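You operate a simulated robot arm through the tools that you are given. There is no shell and no other tool. Be economical: measure what you need, move in short steps, check, and stop when the job is done.

You are at the controls of a simulated two-armed robot. One attempt, no reset.

## Task
Gauge both teal sheets and sort them into the trays by thickness.
Fine: leave the gauge arm up.

It is judged by the outcome, as a careful person would: the job done as asked, and still so three seconds after it is handed in. It fails if anything else is knocked over, pushed out of place, dropped, spilled or broken. Flat cloth is picked up by pressing the open fingertips on it (5 to 10 N) and closing them slowly along it; thin cloth reads only 2 to 8 mm in the jaws.

## Robot
Two 7-joint arms with fingered hands on one trunk, on a carriage that runs on a rail from [-16, 1142] to [10, -738] (x, y) and turns from -215 to 118 degrees about z. Base frame: it is fixed where the carriage stands at the start and does not move with it; the origin is on the floor, on the carriage's upright axis, x ahead of it, y to its left, z up; the surface under the hand at the start is at about z = 800. Readings come in mm, degrees, newtons and seconds.
The left shoulder is at the start at [70, 188, 1148], the right one opposite. With the tool pointing down near the work surface each hand reaches from about 100 to 820 mm from the robot's upright axis, wherever it stands, measured 20 degrees to its own side. Places, roughly: gauge plate [700, -900, 800]. Payload 4 kg a hand.
The TCP of each hand is the grasp point between the finger pads, 26 mm short of the fingertips. In the tool frame z runs along the fingers and y along their closing line. Largest opening 132 mm; the body of the gripper starts 73 mm behind the TCP. The gripper is a hand of 4 fingers: y runs from the thumb to the fingers, the wrist lies at [0, 0, -224] in the tool frame.
Orientation is that of the tool frame in the base frame, as a unit quaternion [x, y, z, w]. With the fingers straight down and closing along the base's y, the tool's x points along the base's -x, its y along +y and its z along -z.

## Interface
- The arms move only by the tool nudge_tool. It takes "left_steps", "right_steps" or both (then of equal length, played together; a hand with none holds still); each is a list of rows, each a list of 2 entries, a list of its own where there are three numbers: the turn, a rotation vector about the tool's x, y, z in degrees, then the shift along the tool's x, y, z in mm. In form: [[[rx, ry, rz], [tx, ty, tz]], ...]. A call has 1 to 8 rows; each row is the pose to reach, as a shift and turn from the pose commanded when the call began, along the tool's axes at that moment. A row lasts 0.2 s, in which the tool goes at most 50 mm and 8.6 degrees; a call with a longer step from one row to the next is refused whole. A pose out of reach is approached as far as the arm can. The call stops where the force on the tool passes 40 N (or 10 N more than at its start, if that is more) or the arm is blocked; 0.2 s more then pass. In this call time passes only in rows, and 0.2 s behind the last. The reply holds the time, the measured pose of the TCP, the force on the tool along the base axes, the opening and the grip force, in the units named above and with some noise, with the torque about the TCP (base axes, N m) and any sound that the robot's microphone picked up, and new pictures: "show" is both (left out), scene, wrist or none (wrist: the cameras of the hands that moved).
- Cameras (640 x 400 px; columns grow to the right, rows downward): "scene" is now at [126.2, -52.8, 1388.2]; the picture's right is [-0.58, -0.82, 0.00], its down [-0.39, 0.27, -0.88] and it looks along [0.72, -0.51, -0.47] (base axes); focal length 291 px, centre (320, 200). "left" rides on the left gripper at [-73, 6, -94] in its tool frame; the picture's right is [-0.08, -1.00, 0.00], its down [0.78, -0.06, -0.62] and it looks along [0.62, -0.05, 0.79] (tool axes); focal length 230 px, centre (320, 200). "right" rides on the right gripper at [73, 6, -94] in its tool frame; the picture's right is [-0.08, 1.00, 0.00], its down [-0.78, -0.06, -0.62] and it looks along [-0.61, -0.05, 0.79] (tool axes); focal length 230 px, centre (320, 200). There is no depth. A picture from a camera that has moved, and an enlarged one, comes with that camera's place and axes in the base frame and with its lens.
- raise_lower(by): slides the trunk up (or, below 0, down) by that many mm; the arms and the scene camera ride with it, the base frame stays. It gives what a move gives, with no picture.
- drive_base(legs): drives the robot by 1 to 6 legs, each [ahead, left, turn to the left] in mm, mm and degrees, along the robot's own axes; the way and the turn of a leg run together, so that a leg with both is an arc; at most 1500 mm and 180 degrees a leg. The arms and the cameras ride along, it lands a little off, and it stops where it bumps. It keeps to its track: a leg is cut to what the track allows. It gives what a move gives, and a new picture of the scene camera.
- move_fingers(finger1, finger2, finger3, thumb_bend, hand): sets how far each is bent, from 0 (flat) to 100 (curled in); at 30 the hand is open as for a grip, at 70 the pads meet at the TCP. One left out holds its place. A second passes; each finger stops where it meets its share of the squeeze, and holds until it gets a number again. It is the only way to open and close the hand. It gives what a move gives, with no picture; readings hold the bend of each and the force on the fingers (four entries, about 0 where the hand has none), thumb and palm.
- turn_head(pan, tilt): turns the head with the scene camera to pan (to the left, within 86 degrees either way) and tilt (down, from -29 to 69), counted from straight ahead of the robot. It gives what a move gives, and a new picture of the scene camera.
- inspect(camera, box): a new picture of the part [left, top, right, bottom] of that camera's present view, enlarged. No time passes.
- finish_job(): hands the job in; it is judged then, once.

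Go step by step. Nothing tells you exact positions but the pictures and the camera data: compare them with the known pose of the tool, close in by small moves and look again before you grip or let go. The budget is 120 turns and 260 pictures, counting those below and the enlarged ones. Unless the task says otherwise, let go and move clear before handing in, and close with one line.

The tools are called after "Call:" as name(argument=value, ...) on one line, values as JSON. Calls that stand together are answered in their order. nudge_tool: Moves the arms, as the interface text tells. Its arguments: {"type":"object","properties":{"left_steps":{"type":"array"},"right_steps":{"type":"array"},"show":{"type":"string","enum":["both","scene","wrist","none"]}},"required":[]} The other tools are called the same way: raise_lower (by) slides the trunk up or down; move_fingers (finger1, finger2, finger3, thumb_bend, hand) moves the fingers one by one; drive_base (legs) drives the base; turn_head (pan, tilt) turns the head that bears the scene camera; inspect (camera, box) takes an enlarged picture of a part of a camera's view; finish_job () hands the job in.

At the start:

```text
time_s: 0.0
left_eef_pos: [548.5, -104.2, 1197.4]
left_tcp_rot: [0.001, 1.0, 0.0, 0.002]
left_contact_force: [1.0, -0.5, -0.1]
left_ft_torque: [-0.03, 0.01, 0.0]
left_width: 131.9
left_gripper_force: 0.1
left_shape: jaw
left_bend: [30.0, 30.0, 30.0, 30.0]
left_finger forces: [0.0, 0.1, 0.0, 0.0, 0.0, 0.1]
right_eef_pos: [421.4, -499.9, 1242.9]
right_tcp_rot: [-0.001, 1.0, 0.0, 0.0]
right_contact_force: [0.4, 0.3, 0.5]
right_ft_torque: [-0.01, 0.01, 0.05]
right_width: 131.6
right_gripper_force: 0.0
right_shape: jaw
right_bend: [30.0, 30.0, 30.0, 30.0]
right_finger forces: [0.0, 0.1, 0.0, 0.0, 0.0, 0.0]
trunk travel left (down, up): [-625.0, 315.0]
robot x, y, heading: [0.3, -0.8, 0.2]
head pan, tilt: [-35.4, 28.2]
```

scene: 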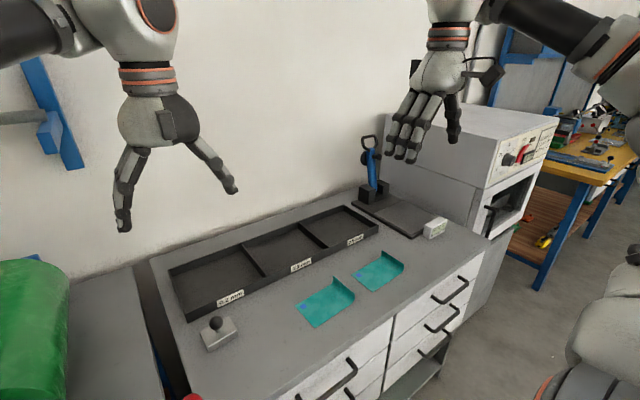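
right: 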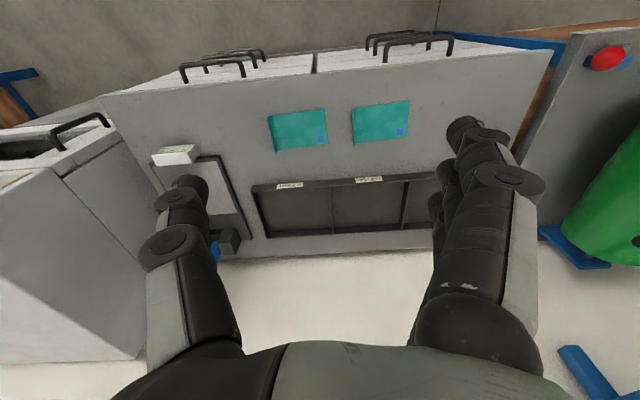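
left: 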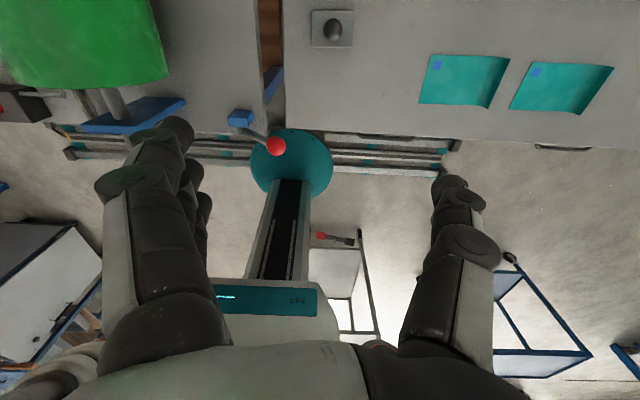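

I see a bench with a three-compartment tray, two teal sheets and a dial-gauge stand with a small display. I will enlarge the labels, the gauge and the sheets first.

Call:
inspect(camera="scene", box=[330, 130, 470, 250])

Call:
inspect(camera="scene", box=[160, 200, 420, 360])

```text
3.33 times, centred on (400, 190) of scene
camera zoom: at [126.2, -52.8, 1388.2], right [-0.58, -0.82, 0.0], down [-0.39, 0.27, -0.88], along [0.72, -0.51, -0.47], focal length 971 px, centre (53, 233)
```

zoom: 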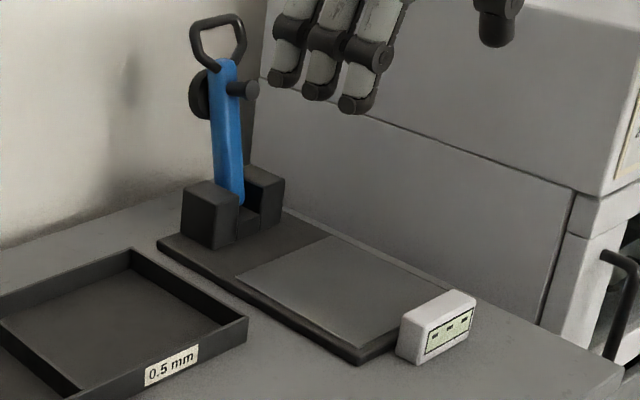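

```text
2.46 times, centred on (290, 280) of scene
camera zoom: at [126.2, -52.8, 1388.2], right [-0.58, -0.82, 0.0], down [-0.39, 0.27, -0.88], along [0.72, -0.51, -0.47], focal length 717 px, centre (394, 3)
```

zoom: 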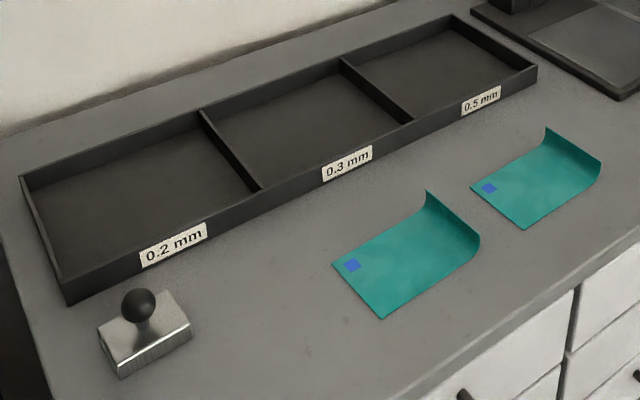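

The sheets lie near (550, -372) and (555, -560), each with its curled-up edge on the -y side. The gauge pad is around (720, -894), and its arm is hinged at the back. I'll bring the hands in a little, then drive to the right.

Call:
nudge_tool(right_steps=[[[0, 0, 0], [0, 45, 0]], [[0, 0, 0], [0, 90, 0]], [[0, 0, 0], [0, 135, 0]], [[0, 0, 0], [0, 150, 0]]], left_steps=[[[0, 0, 0], [0, 48, 0]], [[0, 0, 0], [0, 96, 0]], [[0, 0, 0], [40, 144, 0]], [[0, 0, 0], [80, 190, 0]]], show="none")

Call:
drive_base(legs=[[0, -530, 0]])

```text
refused: row 3 steps farther than a row can; nothing moved
```

```text
time_s: 3.2
left_eef_pos: [554.9, -662.6, 1198.9]
left_tcp_rot: [0.003, 1.0, -0.001, 0.002]
left_contact_force: [0.3, 0.0, -0.1]
left_ft_torque: [0.0, -0.03, 0.04]
left_width: 131.9
left_gripper_force: 0.1
left_shape: jaw
left_bend: [30.0, 30.0, 30.0, 30.0]
left_finger forces: [0.0, 0.0, 0.0, 0.1, 0.0, 0.0]
right_eef_pos: [426.3, -1058.9, 1242.6]
right_tcp_rot: [0.003, 1.0, 0.0, 0.0]
right_contact_force: [0.1, 0.3, 0.3]
right_ft_torque: [-0.01, 0.01, 0.01]
right_width: 131.8
right_gripper_force: 0.0
right_shape: jaw
right_bend: [30.0, 30.0, 30.0, 30.0]
right_finger forces: [0.1, 0.0, 0.0, 0.1, 0.1, 0.0]
trunk travel left (down, up): [-625.0, 315.0]
robot x, y, heading: [9.0, -549.5, -0.5]
head pan, tilt: [-35.4, 28.2]
camera scene: at [133.3, -607.9, 1388.2], right [-0.59, -0.81, 0.0], down [-0.38, 0.28, -0.88], along [0.71, -0.52, -0.47], focal length 291 px, centre (320, 200)
```

scene: 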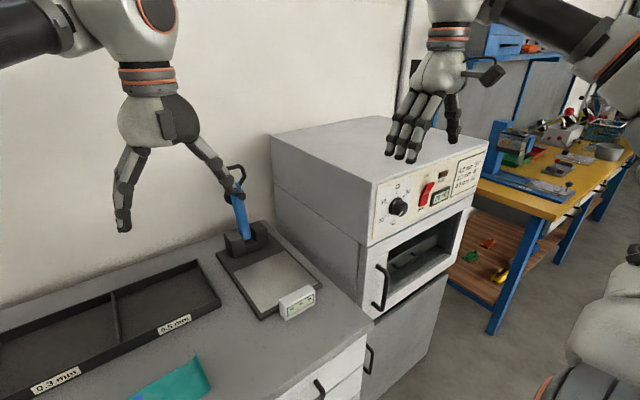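

The drive landed well, with the base now at y ≈ -550. I'll move the left hand aside, bring the right hand over sheet 2 and tilt the head for a view of the gauge.

Call:
nudge_tool(right_steps=[[[0, 0, 0], [0, 48, 0]], [[0, 0, 0], [0, 96, 0]], [[0, 0, 0], [0, 144, 0]], [[0, 0, 0], [0, 192, 0]], [[0, 0, 0], [0, 240, 0]], [[0, 0, 0], [0, 288, 0]], [[0, 0, 0], [0, 336, 0]]], left_steps=[[[0, 0, 0], [0, 48, 0]], [[0, 0, 0], [0, 96, 0]], [[0, 0, 0], [0, 144, 0]], [[0, 0, 0], [0, 192, 0]], [[0, 0, 0], [0, 240, 0]], [[0, 0, 0], [40, 260, 0]], [[0, 0, 0], [80, 280, 0]]], show="none")

Call:
turn_head(pan=-30, tilt=40)

Call:
inspect(camera="right", box=[0, 0, 640, 400])

```text
time_s: 4.8
left_eef_pos: [478.2, -381.0, 1194.8]
left_tcp_rot: [0.003, 1.0, -0.002, 0.002]
left_contact_force: [0.5, -0.5, 0.2]
left_ft_torque: [-0.02, -0.03, 0.01]
left_width: 131.7
left_gripper_force: 0.0
left_shape: jaw
left_bend: [30.0, 30.0, 30.0, 30.0]
left_finger forces: [0.0, 0.0, 0.0, 0.0, 0.1, 0.1]
right_eef_pos: [429.0, -713.3, 1245.4]
right_tcp_rot: [0.003, 1.0, -0.002, 0.0]
right_contact_force: [0.1, 0.7, -0.3]
right_ft_torque: [-0.08, -0.01, 0.0]
right_width: 131.8
right_gripper_force: 0.0
right_shape: jaw
right_bend: [30.0, 30.0, 30.0, 30.0]
right_finger forces: [0.0, 0.1, 0.0, 0.0, 0.1, 0.1]
trunk travel left (down, up): [-625.0, 315.0]
robot x, y, heading: [7.3, -553.1, -0.4]
head pan, tilt: [-35.4, 28.2]
```

```text
time_s: 5.5
left_eef_pos: [478.5, -384.8, 1194.6]
left_tcp_rot: [0.004, 1.0, 0.0, 0.001]
left_contact_force: [0.3, -0.7, 0.4]
left_ft_torque: [0.02, 0.0, 0.01]
left_width: 132.1
left_gripper_force: 0.0
left_shape: jaw
left_bend: [30.0, 30.0, 30.0, 30.0]
left_finger forces: [0.1, 0.0, 0.0, 0.0, 0.0, 0.0]
right_eef_pos: [429.7, -719.5, 1244.5]
right_tcp_rot: [0.004, 1.0, 0.0, -0.001]
right_contact_force: [-0.1, -0.3, -0.5]
right_ft_torque: [0.04, -0.02, -0.01]
right_width: 131.8
right_gripper_force: 0.0
right_shape: jaw
right_bend: [30.0, 30.0, 30.0, 30.0]
right_finger forces: [0.0, 0.1, 0.0, 0.1, 0.0, 0.1]
trunk travel left (down, up): [-625.0, 315.0]
robot x, y, heading: [8.8, -552.8, -0.6]
head pan, tilt: [-30.0, 40.0]
camera scene: at [132.9, -599.0, 1370.0], right [-0.51, -0.86, 0.0], down [-0.55, 0.33, -0.77], along [0.66, -0.39, -0.64], focal length 291 px, centre (320, 200)
```

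scene: 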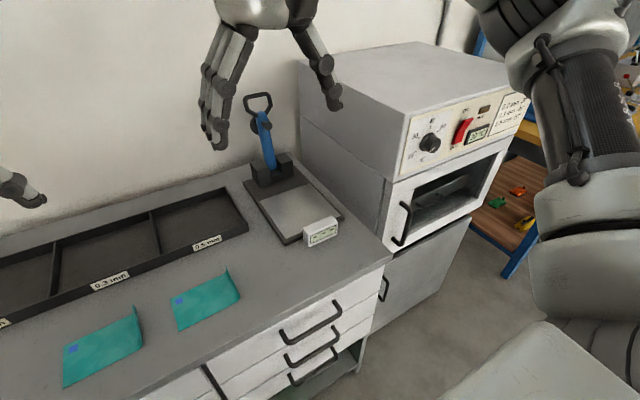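

```text
1.00 times, centred on (320, 200) of right (not enlarged: the box is as wide or as high as the picture)
camera zoom: at [355.8, -713.8, 1338.4], right [0.09, 1.0, 0.0], down [0.78, -0.07, 0.62], along [0.61, -0.05, -0.79], focal length 230 px, centre (320, 200)
```

zoom: 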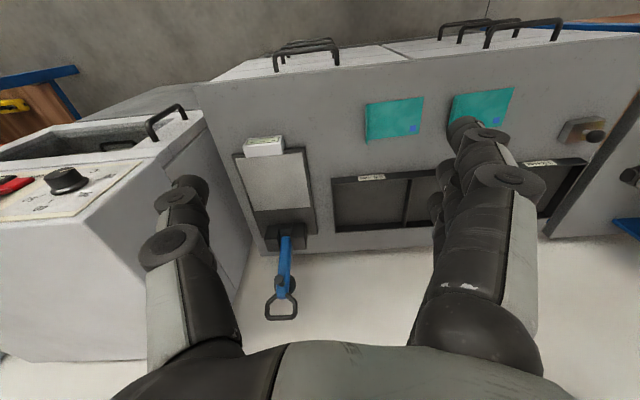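

The gauge stands in clear view now, so I'll enlarge it, its display and the panel notes on the oven.

Call:
inspect(camera="scene", box=[230, 80, 350, 255])

Call:
inspect(camera="scene", box=[440, 80, 540, 150])

Call:
inspect(camera="right", box=[220, 120, 340, 330])

Call:
inspect(camera="scene", box=[40, 250, 260, 390])

```text
2.29 times, centred on (290, 168) of scene
camera zoom: at [132.9, -599.0, 1370.0], right [-0.51, -0.86, 0.0], down [-0.55, 0.33, -0.77], along [0.66, -0.39, -0.64], focal length 666 px, centre (389, 274)
```

zoom: 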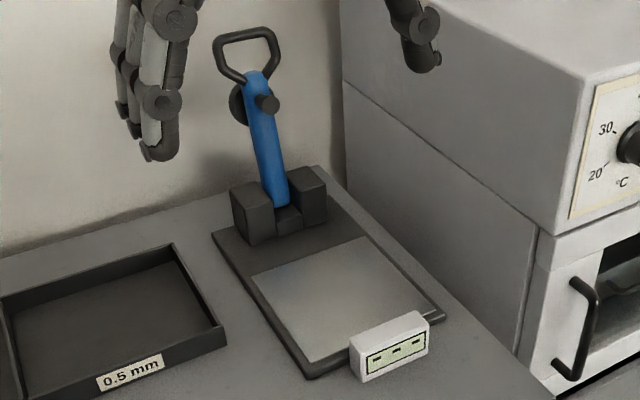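

```text
5.71 times, centred on (490, 115) of scene
camera zoom: at [132.9, -599.0, 1370.0], right [-0.51, -0.86, 0.0], down [-0.55, 0.33, -0.77], along [0.66, -0.39, -0.64], focal length 1665 px, centre (-651, 686)
```

zoom: 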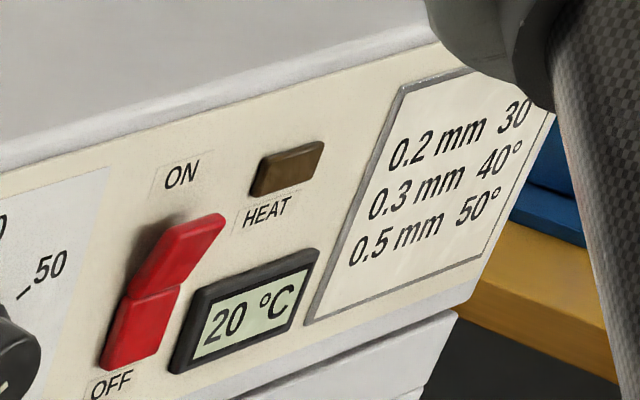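

```text
1.90 times, centred on (280, 225) of right
camera zoom: at [355.8, -713.8, 1338.4], right [0.09, 1.0, 0.0], down [0.78, -0.07, 0.62], along [0.61, -0.05, -0.79], focal length 438 px, centre (396, 152)
```

zoom: 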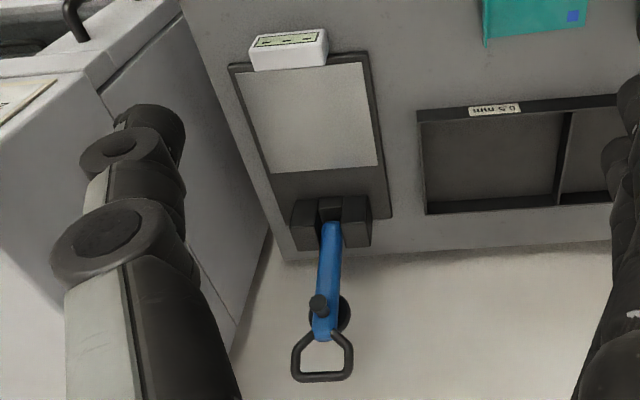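

```text
2.86 times, centred on (150, 320) of scene
camera zoom: at [132.9, -599.0, 1370.0], right [-0.51, -0.86, 0.0], down [-0.55, 0.33, -0.77], along [0.66, -0.39, -0.64], focal length 833 px, centre (806, -143)
```

zoom: 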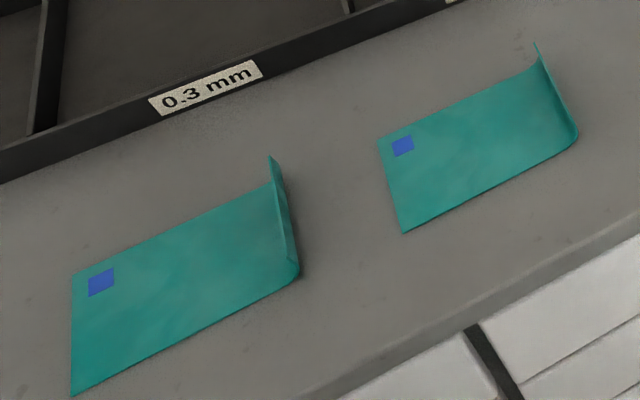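

From both cameras the gauge pad is centred near (712, -867) and the oven wall is at y ≈ -995. The arm lever, about 245 mm long, is hinged near (890, -866). I'll hover over sheet 2's curled edge at about (550, -612) and check alignment.

Call:
nudge_tool(right_steps=[[[0, 0, 0], [-17, 15, 42]], [[0, 0, 0], [-34, 30, 84]], [[0, 0, 0], [-51, 45, 126]], [[0, 0, 0], [-68, 60, 168]], [[0, 0, 0], [-85, 75, 210]], [[0, 0, 0], [-102, 90, 252]], [[0, 0, 0], [-121, 107, 294]]])

```text
time_s: 7.1
left_eef_pos: [479.6, -383.5, 1194.3]
left_tcp_rot: [0.003, 1.0, -0.001, 0.001]
left_contact_force: [-0.1, -0.1, -0.2]
left_ft_torque: [0.01, -0.02, 0.02]
left_width: 131.9
left_gripper_force: 0.0
left_shape: jaw
left_bend: [30.0, 30.0, 30.0, 30.0]
left_finger forces: [0.0, 0.0, 0.0, 0.0, 0.0, 0.0]
right_eef_pos: [553.1, -616.4, 949.6]
right_tcp_rot: [0.005, 1.0, 0.001, 0.0]
right_contact_force: [-0.6, -0.4, 0.8]
right_ft_torque: [0.0, 0.02, -0.01]
right_width: 132.1
right_gripper_force: 0.1
right_shape: jaw
right_bend: [30.0, 30.0, 30.0, 30.0]
right_finger forces: [0.0, 0.1, 0.0, 0.0, 0.1, 0.0]
trunk travel left (down, up): [-625.0, 315.0]
robot x, y, heading: [2.9, -558.4, -0.8]
head pan, tilt: [-30.0, 40.0]
camera scene: at [134.1, -597.7, 1369.9], right [-0.51, -0.86, 0.0], down [-0.55, 0.33, -0.77], along [0.66, -0.39, -0.64], focal length 291 px, centre (320, 200)
camera right: at [480.3, -610.6, 1044.4], right [0.09, 1.0, 0.0], down [0.78, -0.07, 0.62], along [0.61, -0.05, -0.79], focal length 230 px, centre (320, 200)
```

scene: 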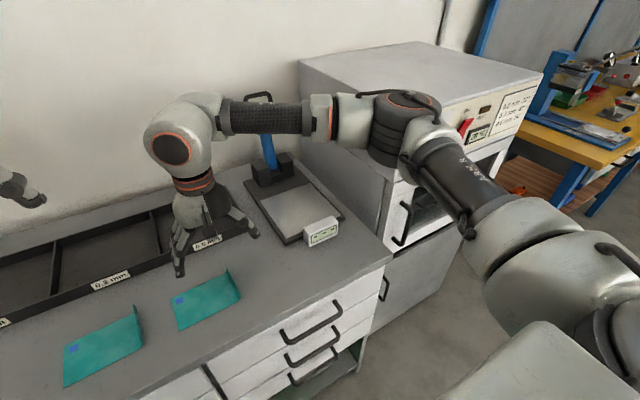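
right: 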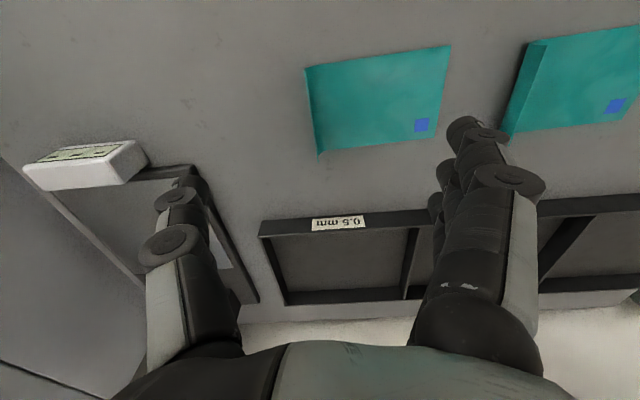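

The TCP sits almost directly above sheet 2's curl, within a few mm in y. I'll part-close the fingers and descend.

Call:
move_fingers(hand="right", finger1=50, finger2=50, finger3=50, thumb_bend=50)

Call:
nudge_tool(right_steps=[[[0, 0, 0], [0, -4, 45]], [[0, 0, 0], [0, -5, 80]], [[0, 0, 0], [0, -5, 95]]])

```text
time_s: 8.1
left_eef_pos: [479.4, -383.0, 1195.6]
left_tcp_rot: [0.003, 1.0, 0.0, 0.001]
left_contact_force: [-0.3, 0.5, 0.2]
left_ft_torque: [0.0, 0.0, 0.01]
left_width: 131.9
left_gripper_force: 0.0
left_shape: jaw
left_bend: [30.0, 30.0, 30.0, 30.0]
left_finger forces: [0.0, 0.0, 0.0, 0.0, 0.0, 0.0]
right_eef_pos: [552.7, -615.9, 951.2]
right_tcp_rot: [0.003, 1.0, 0.0, 0.0]
right_contact_force: [-0.5, 0.1, -0.4]
right_ft_torque: [0.01, 0.01, -0.01]
right_width: 71.6
right_gripper_force: 0.0
right_shape: fingers
right_bend: [50.0, 50.0, 50.0, 50.0]
right_finger forces: [0.0, 0.0, 0.0, 0.0, 0.0, 0.0]
trunk travel left (down, up): [-625.0, 315.0]
robot x, y, heading: [10.8, -551.0, -0.5]
head pan, tilt: [-30.0, 40.0]
```

```text
time_s: 8.9
left_eef_pos: [478.1, -385.3, 1194.8]
left_tcp_rot: [0.004, 1.0, 0.0, 0.002]
left_contact_force: [0.2, 0.3, 0.3]
left_ft_torque: [-0.02, -0.01, -0.03]
left_width: 131.8
left_gripper_force: 0.1
left_shape: jaw
left_bend: [30.0, 30.0, 30.0, 30.0]
left_finger forces: [0.1, 0.1, 0.0, 0.1, 0.1, 0.0]
right_eef_pos: [548.4, -620.5, 854.9]
right_tcp_rot: [0.004, 1.0, 0.0, 0.0]
right_contact_force: [-0.3, -0.1, 0.0]
right_ft_torque: [0.03, -0.01, 0.02]
right_width: 71.4
right_gripper_force: 0.1
right_shape: fingers
right_bend: [50.0, 50.0, 50.0, 50.0]
right_finger forces: [0.0, 0.0, 0.0, 0.0, 0.1, 0.0]
trunk travel left (down, up): [-625.0, 315.0]
robot x, y, heading: [6.9, -554.3, -0.5]
head pan, tilt: [-30.0, 40.0]
camera scene: at [132.8, -598.2, 1370.1], right [-0.51, -0.86, 0.0], down [-0.55, 0.33, -0.77], along [0.66, -0.39, -0.64], focal length 291 px, centre (320, 200)
camera right: at [475.2, -615.8, 949.7], right [0.08, 1.0, 0.0], down [0.78, -0.07, 0.62], along [0.61, -0.05, -0.79], focal length 230 px, centre (320, 200)
```

scene: 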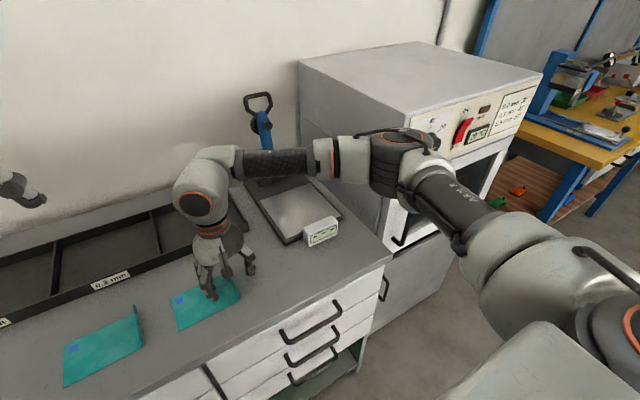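
right: 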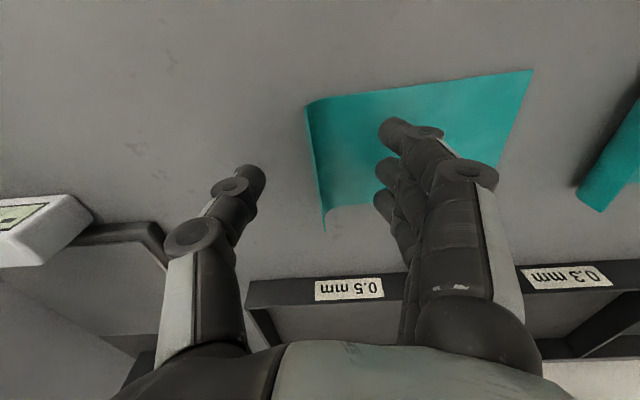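

The curl stands right between the thumb and fingers. I'll lower about 24 mm more and close slowly.

Call:
nudge_tool(right_steps=[[[0, 0, 0], [0, -3, 12]], [[0, 0, 0], [0, -3, 22]]], show="none")

Call:
move_fingers(hand="right", finger1=62, finger2=62, finger3=62, thumb_bend=62)

Call:
inspect(camera="right", box=[200, 60, 520, 260])

```text
time_s: 9.5
left_eef_pos: [475.6, -384.4, 1196.9]
left_tcp_rot: [0.003, 1.0, 0.001, 0.003]
left_contact_force: [-0.3, 0.6, 0.2]
left_ft_torque: [0.01, 0.0, -0.01]
left_width: 132.0
left_gripper_force: 0.1
left_shape: jaw
left_bend: [30.0, 30.0, 30.0, 30.0]
left_finger forces: [0.0, 0.1, 0.0, 0.0, 0.0, 0.1]
right_eef_pos: [547.5, -622.2, 835.5]
right_tcp_rot: [0.004, 1.0, 0.002, 0.002]
right_contact_force: [4.1, -0.5, 17.9]
right_ft_torque: [0.74, 0.0, -0.17]
right_width: 70.4
right_gripper_force: 8.7
right_shape: fingers
right_bend: [51.0, 51.0, 50.0, 50.0]
right_finger forces: [8.8, 5.8, 2.9, 0.0, 0.1, 0.1]
trunk travel left (down, up): [-625.0, 315.0]
robot x, y, heading: [8.1, -557.9, -0.7]
head pan, tilt: [-30.0, 40.0]
```

```text
time_s: 10.5
left_eef_pos: [475.4, -382.8, 1195.4]
left_tcp_rot: [0.004, 1.0, -0.001, 0.003]
left_contact_force: [-0.4, -0.3, -0.1]
left_ft_torque: [-0.01, -0.02, -0.02]
left_width: 132.1
left_gripper_force: 0.0
left_shape: jaw
left_bend: [30.0, 30.0, 30.0, 30.0]
left_finger forces: [0.1, 0.0, 0.1, 0.1, 0.0, 0.0]
right_eef_pos: [547.0, -622.8, 834.8]
right_tcp_rot: [0.004, 1.0, 0.0, 0.0]
right_contact_force: [1.7, 6.7, 22.2]
right_ft_torque: [0.79, 0.38, -0.1]
right_width: 39.3
right_gripper_force: 11.4
right_shape: fingers
right_bend: [62.0, 62.0, 62.0, 62.0]
right_finger forces: [18.2, 3.7, 0.4, 0.0, 0.0, 0.1]
trunk travel left (down, up): [-625.0, 315.0]
robot x, y, heading: [5.3, -557.0, -0.3]
head pan, tilt: [-30.0, 40.0]
```

```text
2.00 times, centred on (360, 160) of right
camera zoom: at [473.6, -617.2, 928.5], right [0.08, 1.0, 0.0], down [0.78, -0.07, 0.62], along [0.62, -0.05, -0.79], focal length 460 px, centre (240, 280)
```

zoom: 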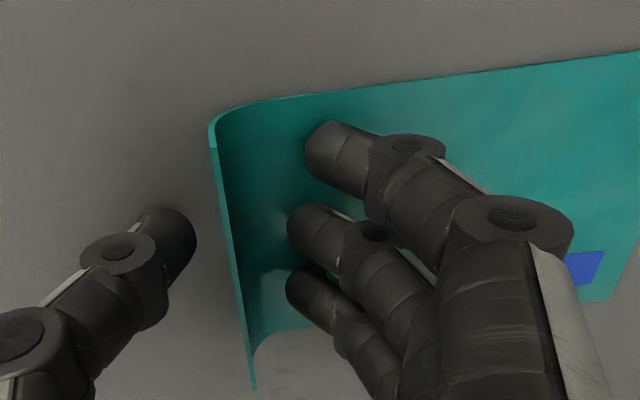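

The fingers are pressing harder than needed (about 22 N), so I'll rise 6 mm and then close on the curl.

Call:
nudge_tool(right_steps=[[[0, 0, 0], [0, 0, -6]]], show="none")

Call:
move_fingers(hand="right", finger1=69, finger2=69, finger3=69, thumb_bend=69)

Call:
inspect(camera="right", box=[200, 60, 520, 260])

```text
time_s: 10.9
left_eef_pos: [478.4, -384.5, 1194.4]
left_tcp_rot: [0.003, 1.0, 0.0, 0.001]
left_contact_force: [0.6, -1.0, 0.0]
left_ft_torque: [0.01, 0.01, 0.01]
left_width: 131.7
left_gripper_force: 0.0
left_shape: jaw
left_bend: [30.0, 30.0, 30.0, 30.0]
left_finger forces: [0.0, 0.0, 0.0, 0.1, 0.1, 0.0]
right_eef_pos: [548.4, -624.8, 834.3]
right_tcp_rot: [0.004, 1.0, -0.001, -0.001]
right_contact_force: [1.4, 0.1, -0.2]
right_ft_torque: [0.03, 0.0, 0.02]
right_width: 33.8
right_gripper_force: 0.0
right_shape: fingers
right_bend: [62.0, 62.0, 62.0, 62.0]
right_finger forces: [0.1, 0.1, 0.0, 0.0, 0.0, 0.0]
trunk travel left (down, up): [-625.0, 315.0]
robot x, y, heading: [7.1, -555.3, -0.5]
head pan, tilt: [-30.0, 40.0]
```

```text
time_s: 11.9
left_eef_pos: [479.1, -384.0, 1194.1]
left_tcp_rot: [0.003, 1.0, 0.0, 0.001]
left_contact_force: [-0.1, -0.5, 0.5]
left_ft_torque: [0.04, 0.0, -0.02]
left_width: 132.0
left_gripper_force: 0.0
left_shape: jaw
left_bend: [30.0, 30.0, 30.0, 30.0]
left_finger forces: [0.0, 0.0, 0.0, 0.0, 0.1, 0.0]
right_eef_pos: [549.1, -623.3, 838.2]
right_tcp_rot: [0.003, 1.0, 0.0, 0.0]
right_contact_force: [-0.7, -0.7, -0.4]
right_ft_torque: [0.02, -0.03, 0.02]
right_width: 16.8
right_gripper_force: 0.5
right_shape: fingers
right_bend: [69.0, 69.0, 69.0, 69.0]
right_finger forces: [0.0, 0.1, 0.0, 0.0, 0.0, 0.0]
trunk travel left (down, up): [-625.0, 315.0]
robot x, y, heading: [10.8, -552.9, -0.4]
head pan, tilt: [-30.0, 40.0]
```

```text
2.00 times, centred on (360, 160) of right
camera zoom: at [475.6, -618.4, 932.4], right [0.08, 1.0, 0.0], down [0.78, -0.07, 0.62], along [0.61, -0.05, -0.79], focal length 460 px, centre (240, 280)
```

zoom: 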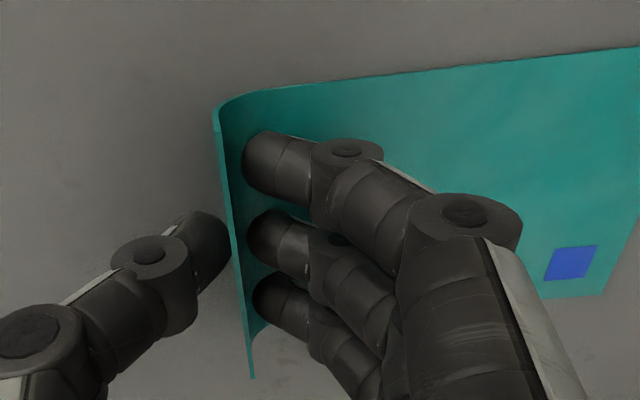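

The curl is squarely between the pads, so I'll close fully.

Call:
move_fingers(hand="right", finger1=80, finger2=80, finger3=80, thumb_bend=80)

Call:
nudge_tool(right_steps=[[[0, 0, 0], [0, 0, -20]], [[0, 0, 0], [0, 0, -45]], [[0, 0, 0], [0, 0, -80]]])

```text
time_s: 12.9
left_eef_pos: [479.1, -383.5, 1195.5]
left_tcp_rot: [0.003, 1.0, 0.0, 0.002]
left_contact_force: [1.1, 0.9, 0.7]
left_ft_torque: [-0.01, 0.01, -0.02]
left_width: 131.9
left_gripper_force: 0.2
left_shape: jaw
left_bend: [30.0, 30.0, 30.0, 30.0]
left_finger forces: [0.1, 0.1, 0.0, 0.0, 0.0, 0.1]
right_eef_pos: [549.0, -622.9, 837.8]
right_tcp_rot: [0.003, 1.0, 0.0, 0.0]
right_contact_force: [0.2, 0.0, 0.6]
right_ft_torque: [-0.02, 0.0, 0.0]
right_width: 12.9
right_gripper_force: 20.3
right_shape: fingers
right_bend: [74.0, 74.0, 74.0, 72.0]
right_finger forces: [6.8, 6.8, 6.8, 0.0, 20.4, 0.0]
trunk travel left (down, up): [-625.0, 315.0]
robot x, y, heading: [6.9, -552.5, -0.4]
head pan, tilt: [-30.0, 40.0]
```

```text
time_s: 13.7
left_eef_pos: [477.9, -382.8, 1195.4]
left_tcp_rot: [0.003, 1.0, -0.002, 0.001]
left_contact_force: [-0.6, -0.9, -0.8]
left_ft_torque: [0.0, 0.0, -0.01]
left_width: 131.9
left_gripper_force: 0.0
left_shape: jaw
left_bend: [30.0, 30.0, 30.0, 30.0]
left_finger forces: [0.1, 0.0, 0.0, 0.1, 0.0, 0.1]
right_eef_pos: [547.4, -624.8, 918.9]
right_tcp_rot: [0.004, 1.0, 0.0, 0.0]
right_contact_force: [-0.2, -0.7, -1.0]
right_ft_torque: [-0.04, -0.01, -0.01]
right_width: 12.8
right_gripper_force: 20.7
right_shape: fingers
right_bend: [74.0, 74.0, 74.0, 72.0]
right_finger forces: [6.8, 6.9, 6.8, 0.0, 20.3, 0.0]
trunk travel left (down, up): [-625.0, 315.0]
robot x, y, heading: [5.6, -559.9, -0.2]
head pan, tilt: [-30.0, 40.0]
camera scene: at [132.2, -597.8, 1370.0], right [-0.51, -0.86, 0.0], down [-0.55, 0.33, -0.77], along [0.66, -0.39, -0.64], focal length 291 px, centre (320, 200)
camera right: at [474.5, -619.4, 1013.2], right [0.09, 1.0, 0.0], down [0.78, -0.07, 0.62], along [0.61, -0.05, -0.79], focal length 230 px, centre (320, 200)
```

scene: 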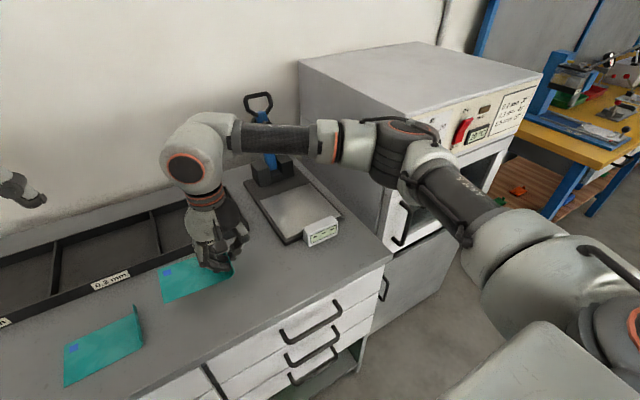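
right: 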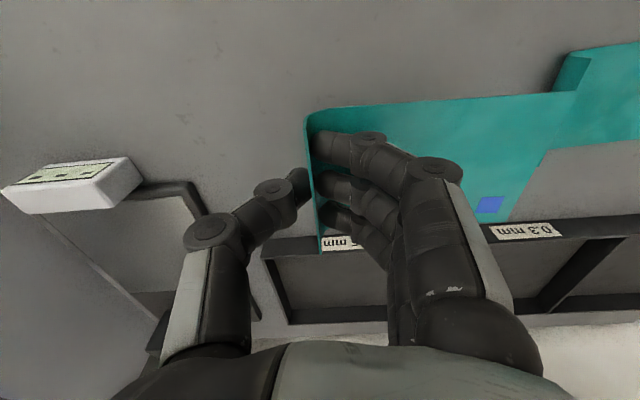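

Sheet 2 is held stiffly, with its flat part about 38 mm below the TCP. I'll carry it toward the gauge in stages, keeping an eye on the elbow beside the oven.

Call:
nudge_tool(right_steps=[[[0, 0, 0], [-15, -40, -5]], [[0, 0, 0], [-30, -80, -10]], [[0, 0, 0], [-50, -120, -10]], [[0, 0, 0], [-75, -150, -10]], [[0, 0, 0], [-100, -180, -10]]])

```text
time_s: 14.9
left_eef_pos: [478.2, -384.5, 1195.4]
left_tcp_rot: [0.005, 1.0, 0.0, 0.0]
left_contact_force: [0.1, -0.7, -0.3]
left_ft_torque: [0.0, 0.03, -0.01]
left_width: 131.9
left_gripper_force: 0.1
left_shape: jaw
left_bend: [30.0, 30.0, 30.0, 30.0]
left_finger forces: [0.0, 0.1, 0.0, 0.1, 0.0, 0.1]
right_eef_pos: [649.9, -807.4, 927.4]
right_tcp_rot: [0.004, 1.0, 0.001, 0.0]
right_contact_force: [0.0, -0.1, -0.1]
right_ft_torque: [0.01, -0.02, 0.01]
right_width: 12.7
right_gripper_force: 20.3
right_shape: fingers
right_bend: [75.0, 74.0, 74.0, 72.0]
right_finger forces: [6.7, 6.8, 6.7, 0.0, 20.2, 0.1]
trunk travel left (down, up): [-625.0, 315.0]
robot x, y, heading: [9.9, -553.2, -0.4]
head pan, tilt: [-30.0, 40.0]
camera scene: at [133.2, -598.8, 1369.9], right [-0.51, -0.86, 0.0], down [-0.55, 0.33, -0.77], along [0.66, -0.39, -0.64], focal length 291 px, centre (320, 200)
camera right: at [577.5, -802.4, 1022.3], right [0.09, 1.0, 0.0], down [0.78, -0.07, 0.62], along [0.61, -0.05, -0.79], focal length 230 px, centre (320, 200)
```

scene: 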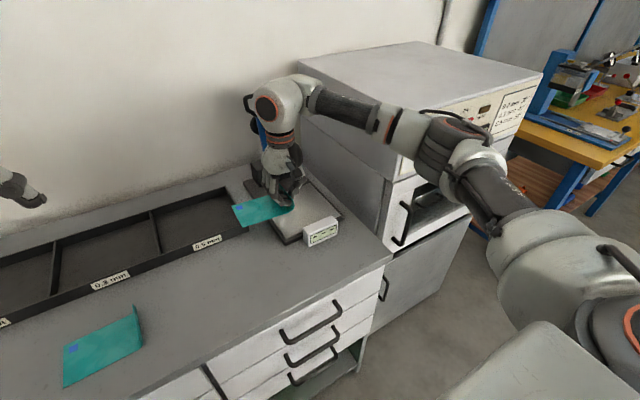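
right: 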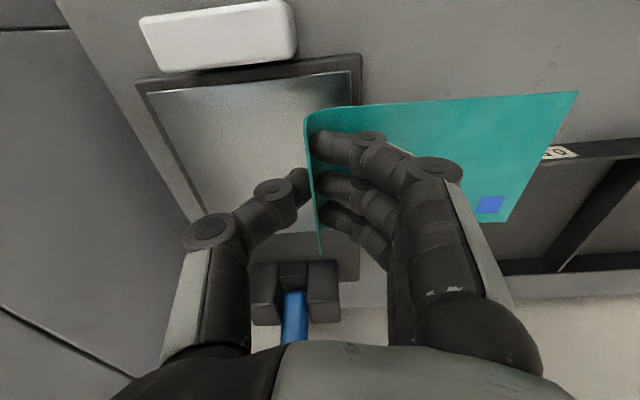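

Stretching forward keeps the elbow near the shoulder line and clear of the oven. I'll go forward first, then right to about (725, -903).

Call:
nudge_tool(right_steps=[[[0, 0, 0], [-40, 0, 0]], [[0, 0, 0], [-75, -10, 0]], [[0, 0, 0], [-75, -50, 0]], [[0, 0, 0], [-75, -75, 0]], [[0, 0, 0], [-75, -96, 0]]])

Call:
inspect(camera="scene", box=[220, 60, 480, 260])

```text
time_s: 16.1
left_eef_pos: [477.8, -384.7, 1195.1]
left_tcp_rot: [0.003, 1.0, 0.0, 0.002]
left_contact_force: [0.5, -0.2, -0.7]
left_ft_torque: [0.01, -0.01, 0.03]
left_width: 131.7
left_gripper_force: 0.0
left_shape: jaw
left_bend: [30.0, 30.0, 30.0, 30.0]
left_finger forces: [0.1, 0.0, 0.0, 0.1, 0.0, 0.0]
right_eef_pos: [725.1, -902.6, 928.2]
right_tcp_rot: [0.003, 1.0, 0.0, 0.0]
right_contact_force: [0.1, 0.2, -0.2]
right_ft_torque: [-0.04, 0.03, 0.01]
right_width: 13.0
right_gripper_force: 20.7
right_shape: fingers
right_bend: [75.0, 74.0, 74.0, 72.0]
right_finger forces: [6.9, 6.7, 6.7, 0.0, 20.2, 0.0]
trunk travel left (down, up): [-625.0, 315.0]
robot x, y, heading: [5.2, -558.0, -0.5]
head pan, tilt: [-30.0, 40.0]
camera scene: at [132.5, -598.6, 1370.0], right [-0.51, -0.86, 0.0], down [-0.55, 0.33, -0.77], along [0.66, -0.39, -0.64], focal length 291 px, centre (320, 200)
camera right: at [651.0, -897.4, 1023.0], right [0.08, 1.0, 0.0], down [0.78, -0.07, 0.62], along [0.61, -0.05, -0.79], focal length 230 px, centre (320, 200)
```

scene: 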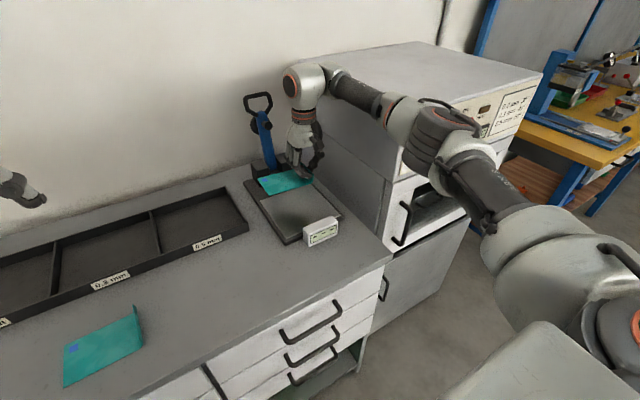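
right: 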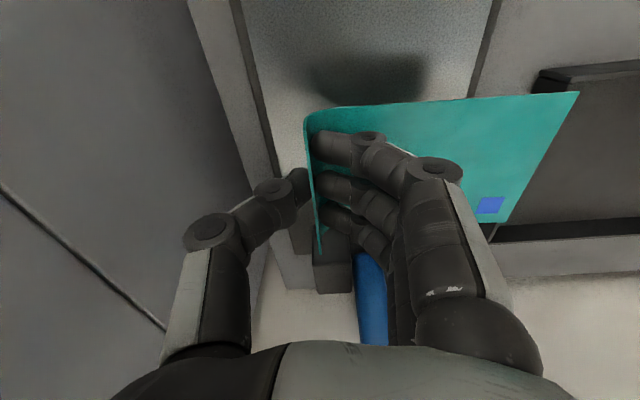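

```text
2.00 times, centred on (350, 160) of scene
camera zoom: at [132.5, -598.6, 1370.0], right [-0.51, -0.86, 0.0], down [-0.55, 0.33, -0.77], along [0.66, -0.39, -0.64], focal length 583 px, centre (260, 280)
```

zoom: 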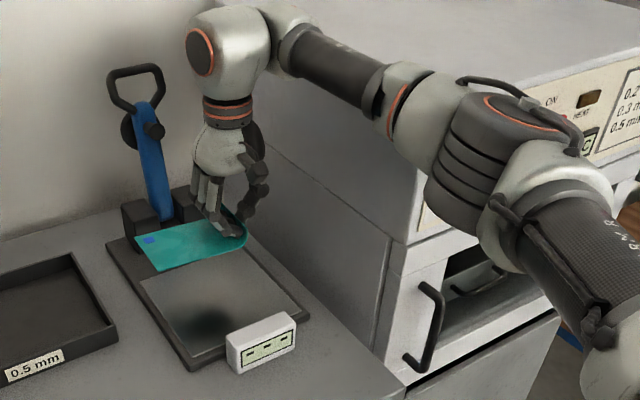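

The lever is at y ≈ -868, and the hand has about 20 mm to the oven wall. I'll shift 9 mm further right so the curl clears the lever, then lower toward the plate.

Call:
nudge_tool(right_steps=[[[0, 0, 0], [0, -9, 0]], [[0, 0, 0], [0, -9, 25]], [[0, 0, 0], [0, -9, 50]], [[0, 0, 0], [0, -9, 65]]])

Call:
inspect(camera="scene", box=[220, 60, 480, 260])

```text
time_s: 17.1
left_eef_pos: [478.6, -381.5, 1196.3]
left_tcp_rot: [0.004, 1.0, -0.001, 0.002]
left_contact_force: [0.5, -0.5, 0.3]
left_ft_torque: [0.0, 0.01, 0.01]
left_width: 132.1
left_gripper_force: 0.1
left_shape: jaw
left_bend: [30.0, 30.0, 30.0, 30.0]
left_finger forces: [0.0, 0.0, 0.0, 0.1, 0.0, 0.0]
right_eef_pos: [720.9, -910.0, 863.0]
right_tcp_rot: [0.004, 1.0, 0.0, 0.0]
right_contact_force: [0.1, 0.1, -0.7]
right_ft_torque: [0.0, 0.0, 0.0]
right_width: 12.8
right_gripper_force: 20.2
right_shape: fingers
right_bend: [75.0, 75.0, 74.0, 72.0]
right_finger forces: [6.7, 6.8, 6.6, 0.1, 20.2, 0.0]
trunk travel left (down, up): [-625.0, 315.0]
robot x, y, heading: [8.1, -552.8, -0.3]
head pan, tilt: [-30.0, 40.0]
camera scene: at [131.8, -596.0, 1370.2], right [-0.51, -0.86, 0.0], down [-0.55, 0.32, -0.77], along [0.66, -0.39, -0.64], focal length 291 px, centre (320, 200)
camera right: at [648.1, -903.7, 957.5], right [0.09, 1.0, 0.0], down [0.78, -0.07, 0.62], along [0.62, -0.05, -0.79], focal length 230 px, centre (320, 200)
```

scene: 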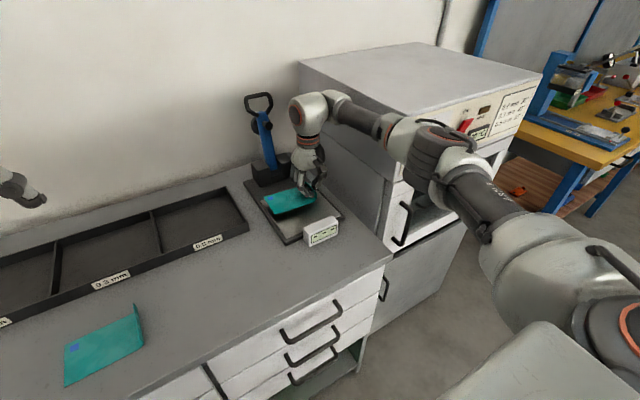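
right: 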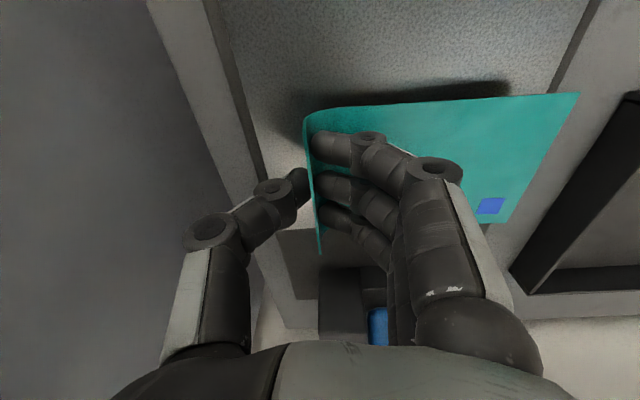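

```text
2.00 times, centred on (350, 160) of scene
camera zoom: at [131.8, -596.0, 1370.2], right [-0.51, -0.86, 0.0], down [-0.55, 0.32, -0.77], along [0.66, -0.39, -0.64], focal length 583 px, centre (260, 280)
```

zoom: 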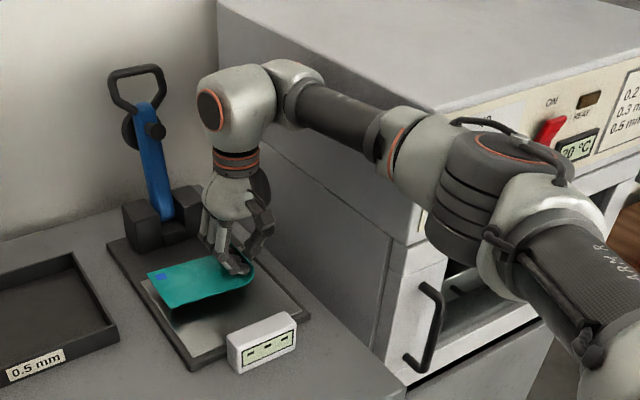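

All is clear and the sheet hangs just above the pad. I'll lower it gently until it touches.

Call:
nudge_tool(right_steps=[[[0, 0, 0], [0, 0, 8]], [[0, 0, 0], [0, 0, 14]], [[0, 0, 0], [0, 0, 18]]])

```text
time_s: 17.9
left_eef_pos: [477.1, -383.6, 1195.1]
left_tcp_rot: [0.003, 1.0, -0.001, 0.002]
left_contact_force: [0.6, 0.2, -0.1]
left_ft_torque: [0.04, 0.03, -0.01]
left_width: 132.0
left_gripper_force: 0.1
left_shape: jaw
left_bend: [30.0, 30.0, 30.0, 30.0]
left_finger forces: [0.0, 0.0, 0.1, 0.0, 0.0, 0.1]
right_eef_pos: [723.2, -911.0, 845.5]
right_tcp_rot: [0.004, 1.0, 0.0, 0.002]
right_contact_force: [0.4, -2.9, 9.0]
right_ft_torque: [0.07, -0.03, -0.01]
right_width: 13.1
right_gripper_force: 22.5
right_shape: fingers
right_bend: [76.0, 76.0, 76.0, 72.0]
right_finger forces: [7.6, 8.1, 8.3, 0.0, 20.9, 0.0]
trunk travel left (down, up): [-625.0, 315.0]
robot x, y, heading: [8.0, -553.9, -0.5]
head pan, tilt: [-30.0, 40.0]
camera scene: at [131.1, -598.1, 1370.3], right [-0.51, -0.86, 0.0], down [-0.55, 0.33, -0.77], along [0.66, -0.39, -0.64], focal length 291 px, centre (320, 200)
camera right: at [649.2, -906.3, 940.5], right [0.09, 1.0, 0.0], down [0.78, -0.07, 0.62], along [0.62, -0.05, -0.79], focal length 230 px, centre (320, 200)
```

scene: 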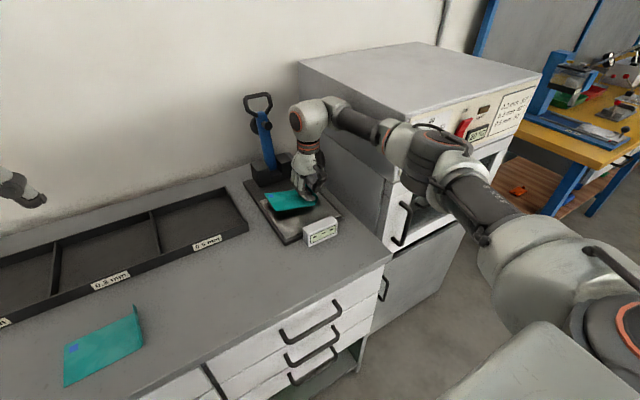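
right: 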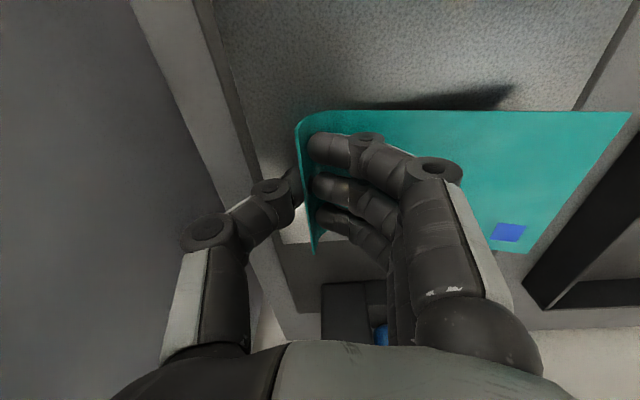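

Contact is made at 9 N. I'll back off 3 mm, open slightly and rise.

Call:
nudge_tool(right_steps=[[[0, 0, 0], [0, 0, -3]]], show="none")

Call:
move_fingers(hand="right", finger1=62, finger2=62, finger3=62, thumb_bend=62)

Call:
nudge_tool(right_steps=[[[0, 0, 0], [0, 0, -30]], [[0, 0, 0], [0, 0, -70]], [[0, 0, 0], [0, 0, -115]], [[0, 0, 0], [40, 10, -140]], [[0, 0, 0], [80, 30, -150]], [[0, 0, 0], [110, 60, -150]]])

Call:
inspect(camera="scene", box=[230, 80, 350, 255])

```text
time_s: 18.3
left_eef_pos: [479.2, -384.0, 1194.4]
left_tcp_rot: [0.003, 1.0, 0.0, 0.001]
left_contact_force: [0.0, 0.5, 0.7]
left_ft_torque: [0.03, 0.0, 0.03]
left_width: 132.0
left_gripper_force: 0.1
left_shape: jaw
left_bend: [30.0, 30.0, 30.0, 30.0]
left_finger forces: [0.0, 0.1, 0.1, 0.0, 0.1, 0.1]
right_eef_pos: [724.3, -910.5, 846.9]
right_tcp_rot: [0.004, 1.0, 0.001, -0.001]
right_contact_force: [-0.5, 0.3, -0.2]
right_ft_torque: [-0.02, -0.01, -0.02]
right_width: 13.1
right_gripper_force: 17.4
right_shape: fingers
right_bend: [76.0, 76.0, 76.0, 72.0]
right_finger forces: [6.1, 5.9, 6.0, 0.0, 17.0, 0.0]
trunk travel left (down, up): [-625.0, 315.0]
robot x, y, heading: [3.1, -551.4, -0.5]
head pan, tilt: [-30.0, 40.0]
```

```text
time_s: 19.3
left_eef_pos: [477.3, -384.1, 1195.8]
left_tcp_rot: [0.003, 1.0, -0.001, 0.001]
left_contact_force: [-0.3, -1.2, -0.5]
left_ft_torque: [0.0, -0.02, -0.05]
left_width: 131.9
left_gripper_force: 0.1
left_shape: jaw
left_bend: [30.0, 30.0, 30.0, 30.0]
left_finger forces: [0.0, 0.0, 0.1, 0.0, 0.1, 0.0]
right_eef_pos: [723.6, -909.1, 848.9]
right_tcp_rot: [0.004, 1.0, 0.0, 0.001]
right_contact_force: [1.1, -1.1, 13.1]
right_ft_torque: [0.15, 0.01, 0.01]
right_width: 30.9
right_gripper_force: 6.2
right_shape: fingers
right_bend: [64.0, 64.0, 64.0, 62.0]
right_finger forces: [4.3, 4.3, 4.2, 0.0, 0.1, 0.0]
trunk travel left (down, up): [-625.0, 315.0]
robot x, y, heading: [5.3, -553.8, -0.4]
head pan, tilt: [-30.0, 40.0]
```

```text
time_s: 20.7
left_eef_pos: [477.2, -382.9, 1194.9]
left_tcp_rot: [0.004, 1.0, -0.001, 0.001]
left_contact_force: [0.3, -0.4, 0.2]
left_ft_torque: [0.0, -0.01, -0.01]
left_width: 132.0
left_gripper_force: 0.1
left_shape: jaw
left_bend: [30.0, 30.0, 30.0, 30.0]
left_finger forces: [0.1, 0.0, 0.1, 0.1, 0.0, 0.0]
right_eef_pos: [613.3, -848.5, 997.7]
right_tcp_rot: [0.004, 1.0, -0.001, 0.001]
right_contact_force: [0.1, 0.1, 0.0]
right_ft_torque: [-0.03, -0.01, 0.0]
right_width: 32.8
right_gripper_force: 0.1
right_shape: fingers
right_bend: [62.0, 62.0, 62.0, 62.0]
right_finger forces: [0.0, 0.0, 0.1, 0.0, 0.0, 0.0]
trunk travel left (down, up): [-625.0, 315.0]
robot x, y, heading: [7.1, -555.5, -0.3]
head pan, tilt: [-30.0, 40.0]
camera scene: at [132.4, -597.2, 1370.1], right [-0.51, -0.86, 0.0], down [-0.55, 0.33, -0.77], along [0.66, -0.39, -0.64], focal length 291 px, centre (320, 200)
camera right: at [540.3, -843.6, 1092.6], right [0.08, 1.0, 0.0], down [0.78, -0.07, 0.62], along [0.61, -0.05, -0.79], focal length 230 px, centre (320, 200)
```

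scene: 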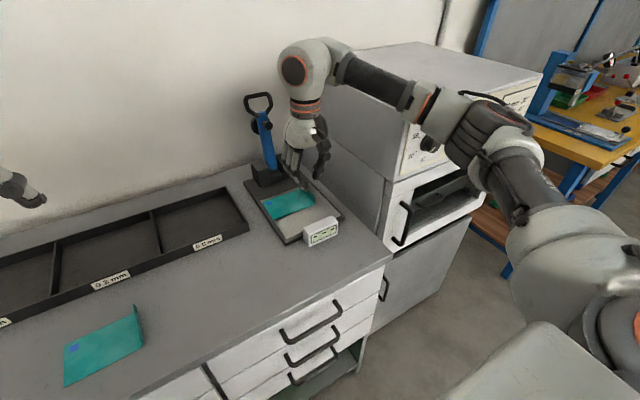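
right: 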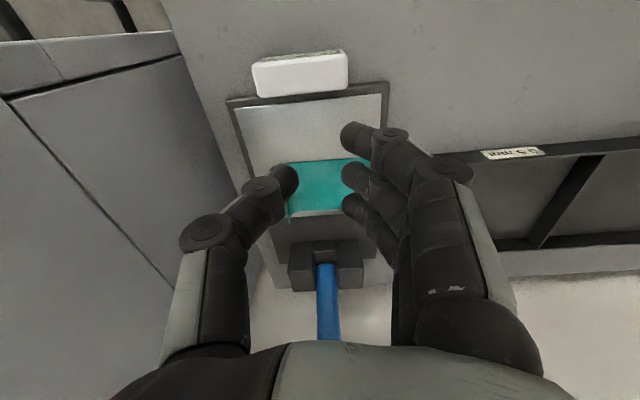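

```text
2.29 times, centred on (290, 168) of scene
camera zoom: at [132.4, -597.2, 1370.1], right [-0.51, -0.86, 0.0], down [-0.55, 0.33, -0.77], along [0.66, -0.39, -0.64], focal length 666 px, centre (389, 274)
```

zoom: 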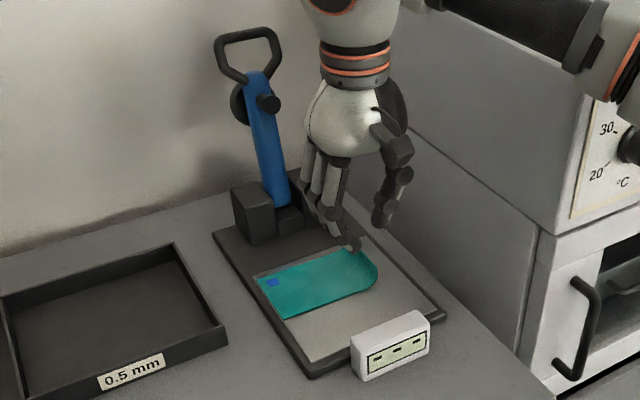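

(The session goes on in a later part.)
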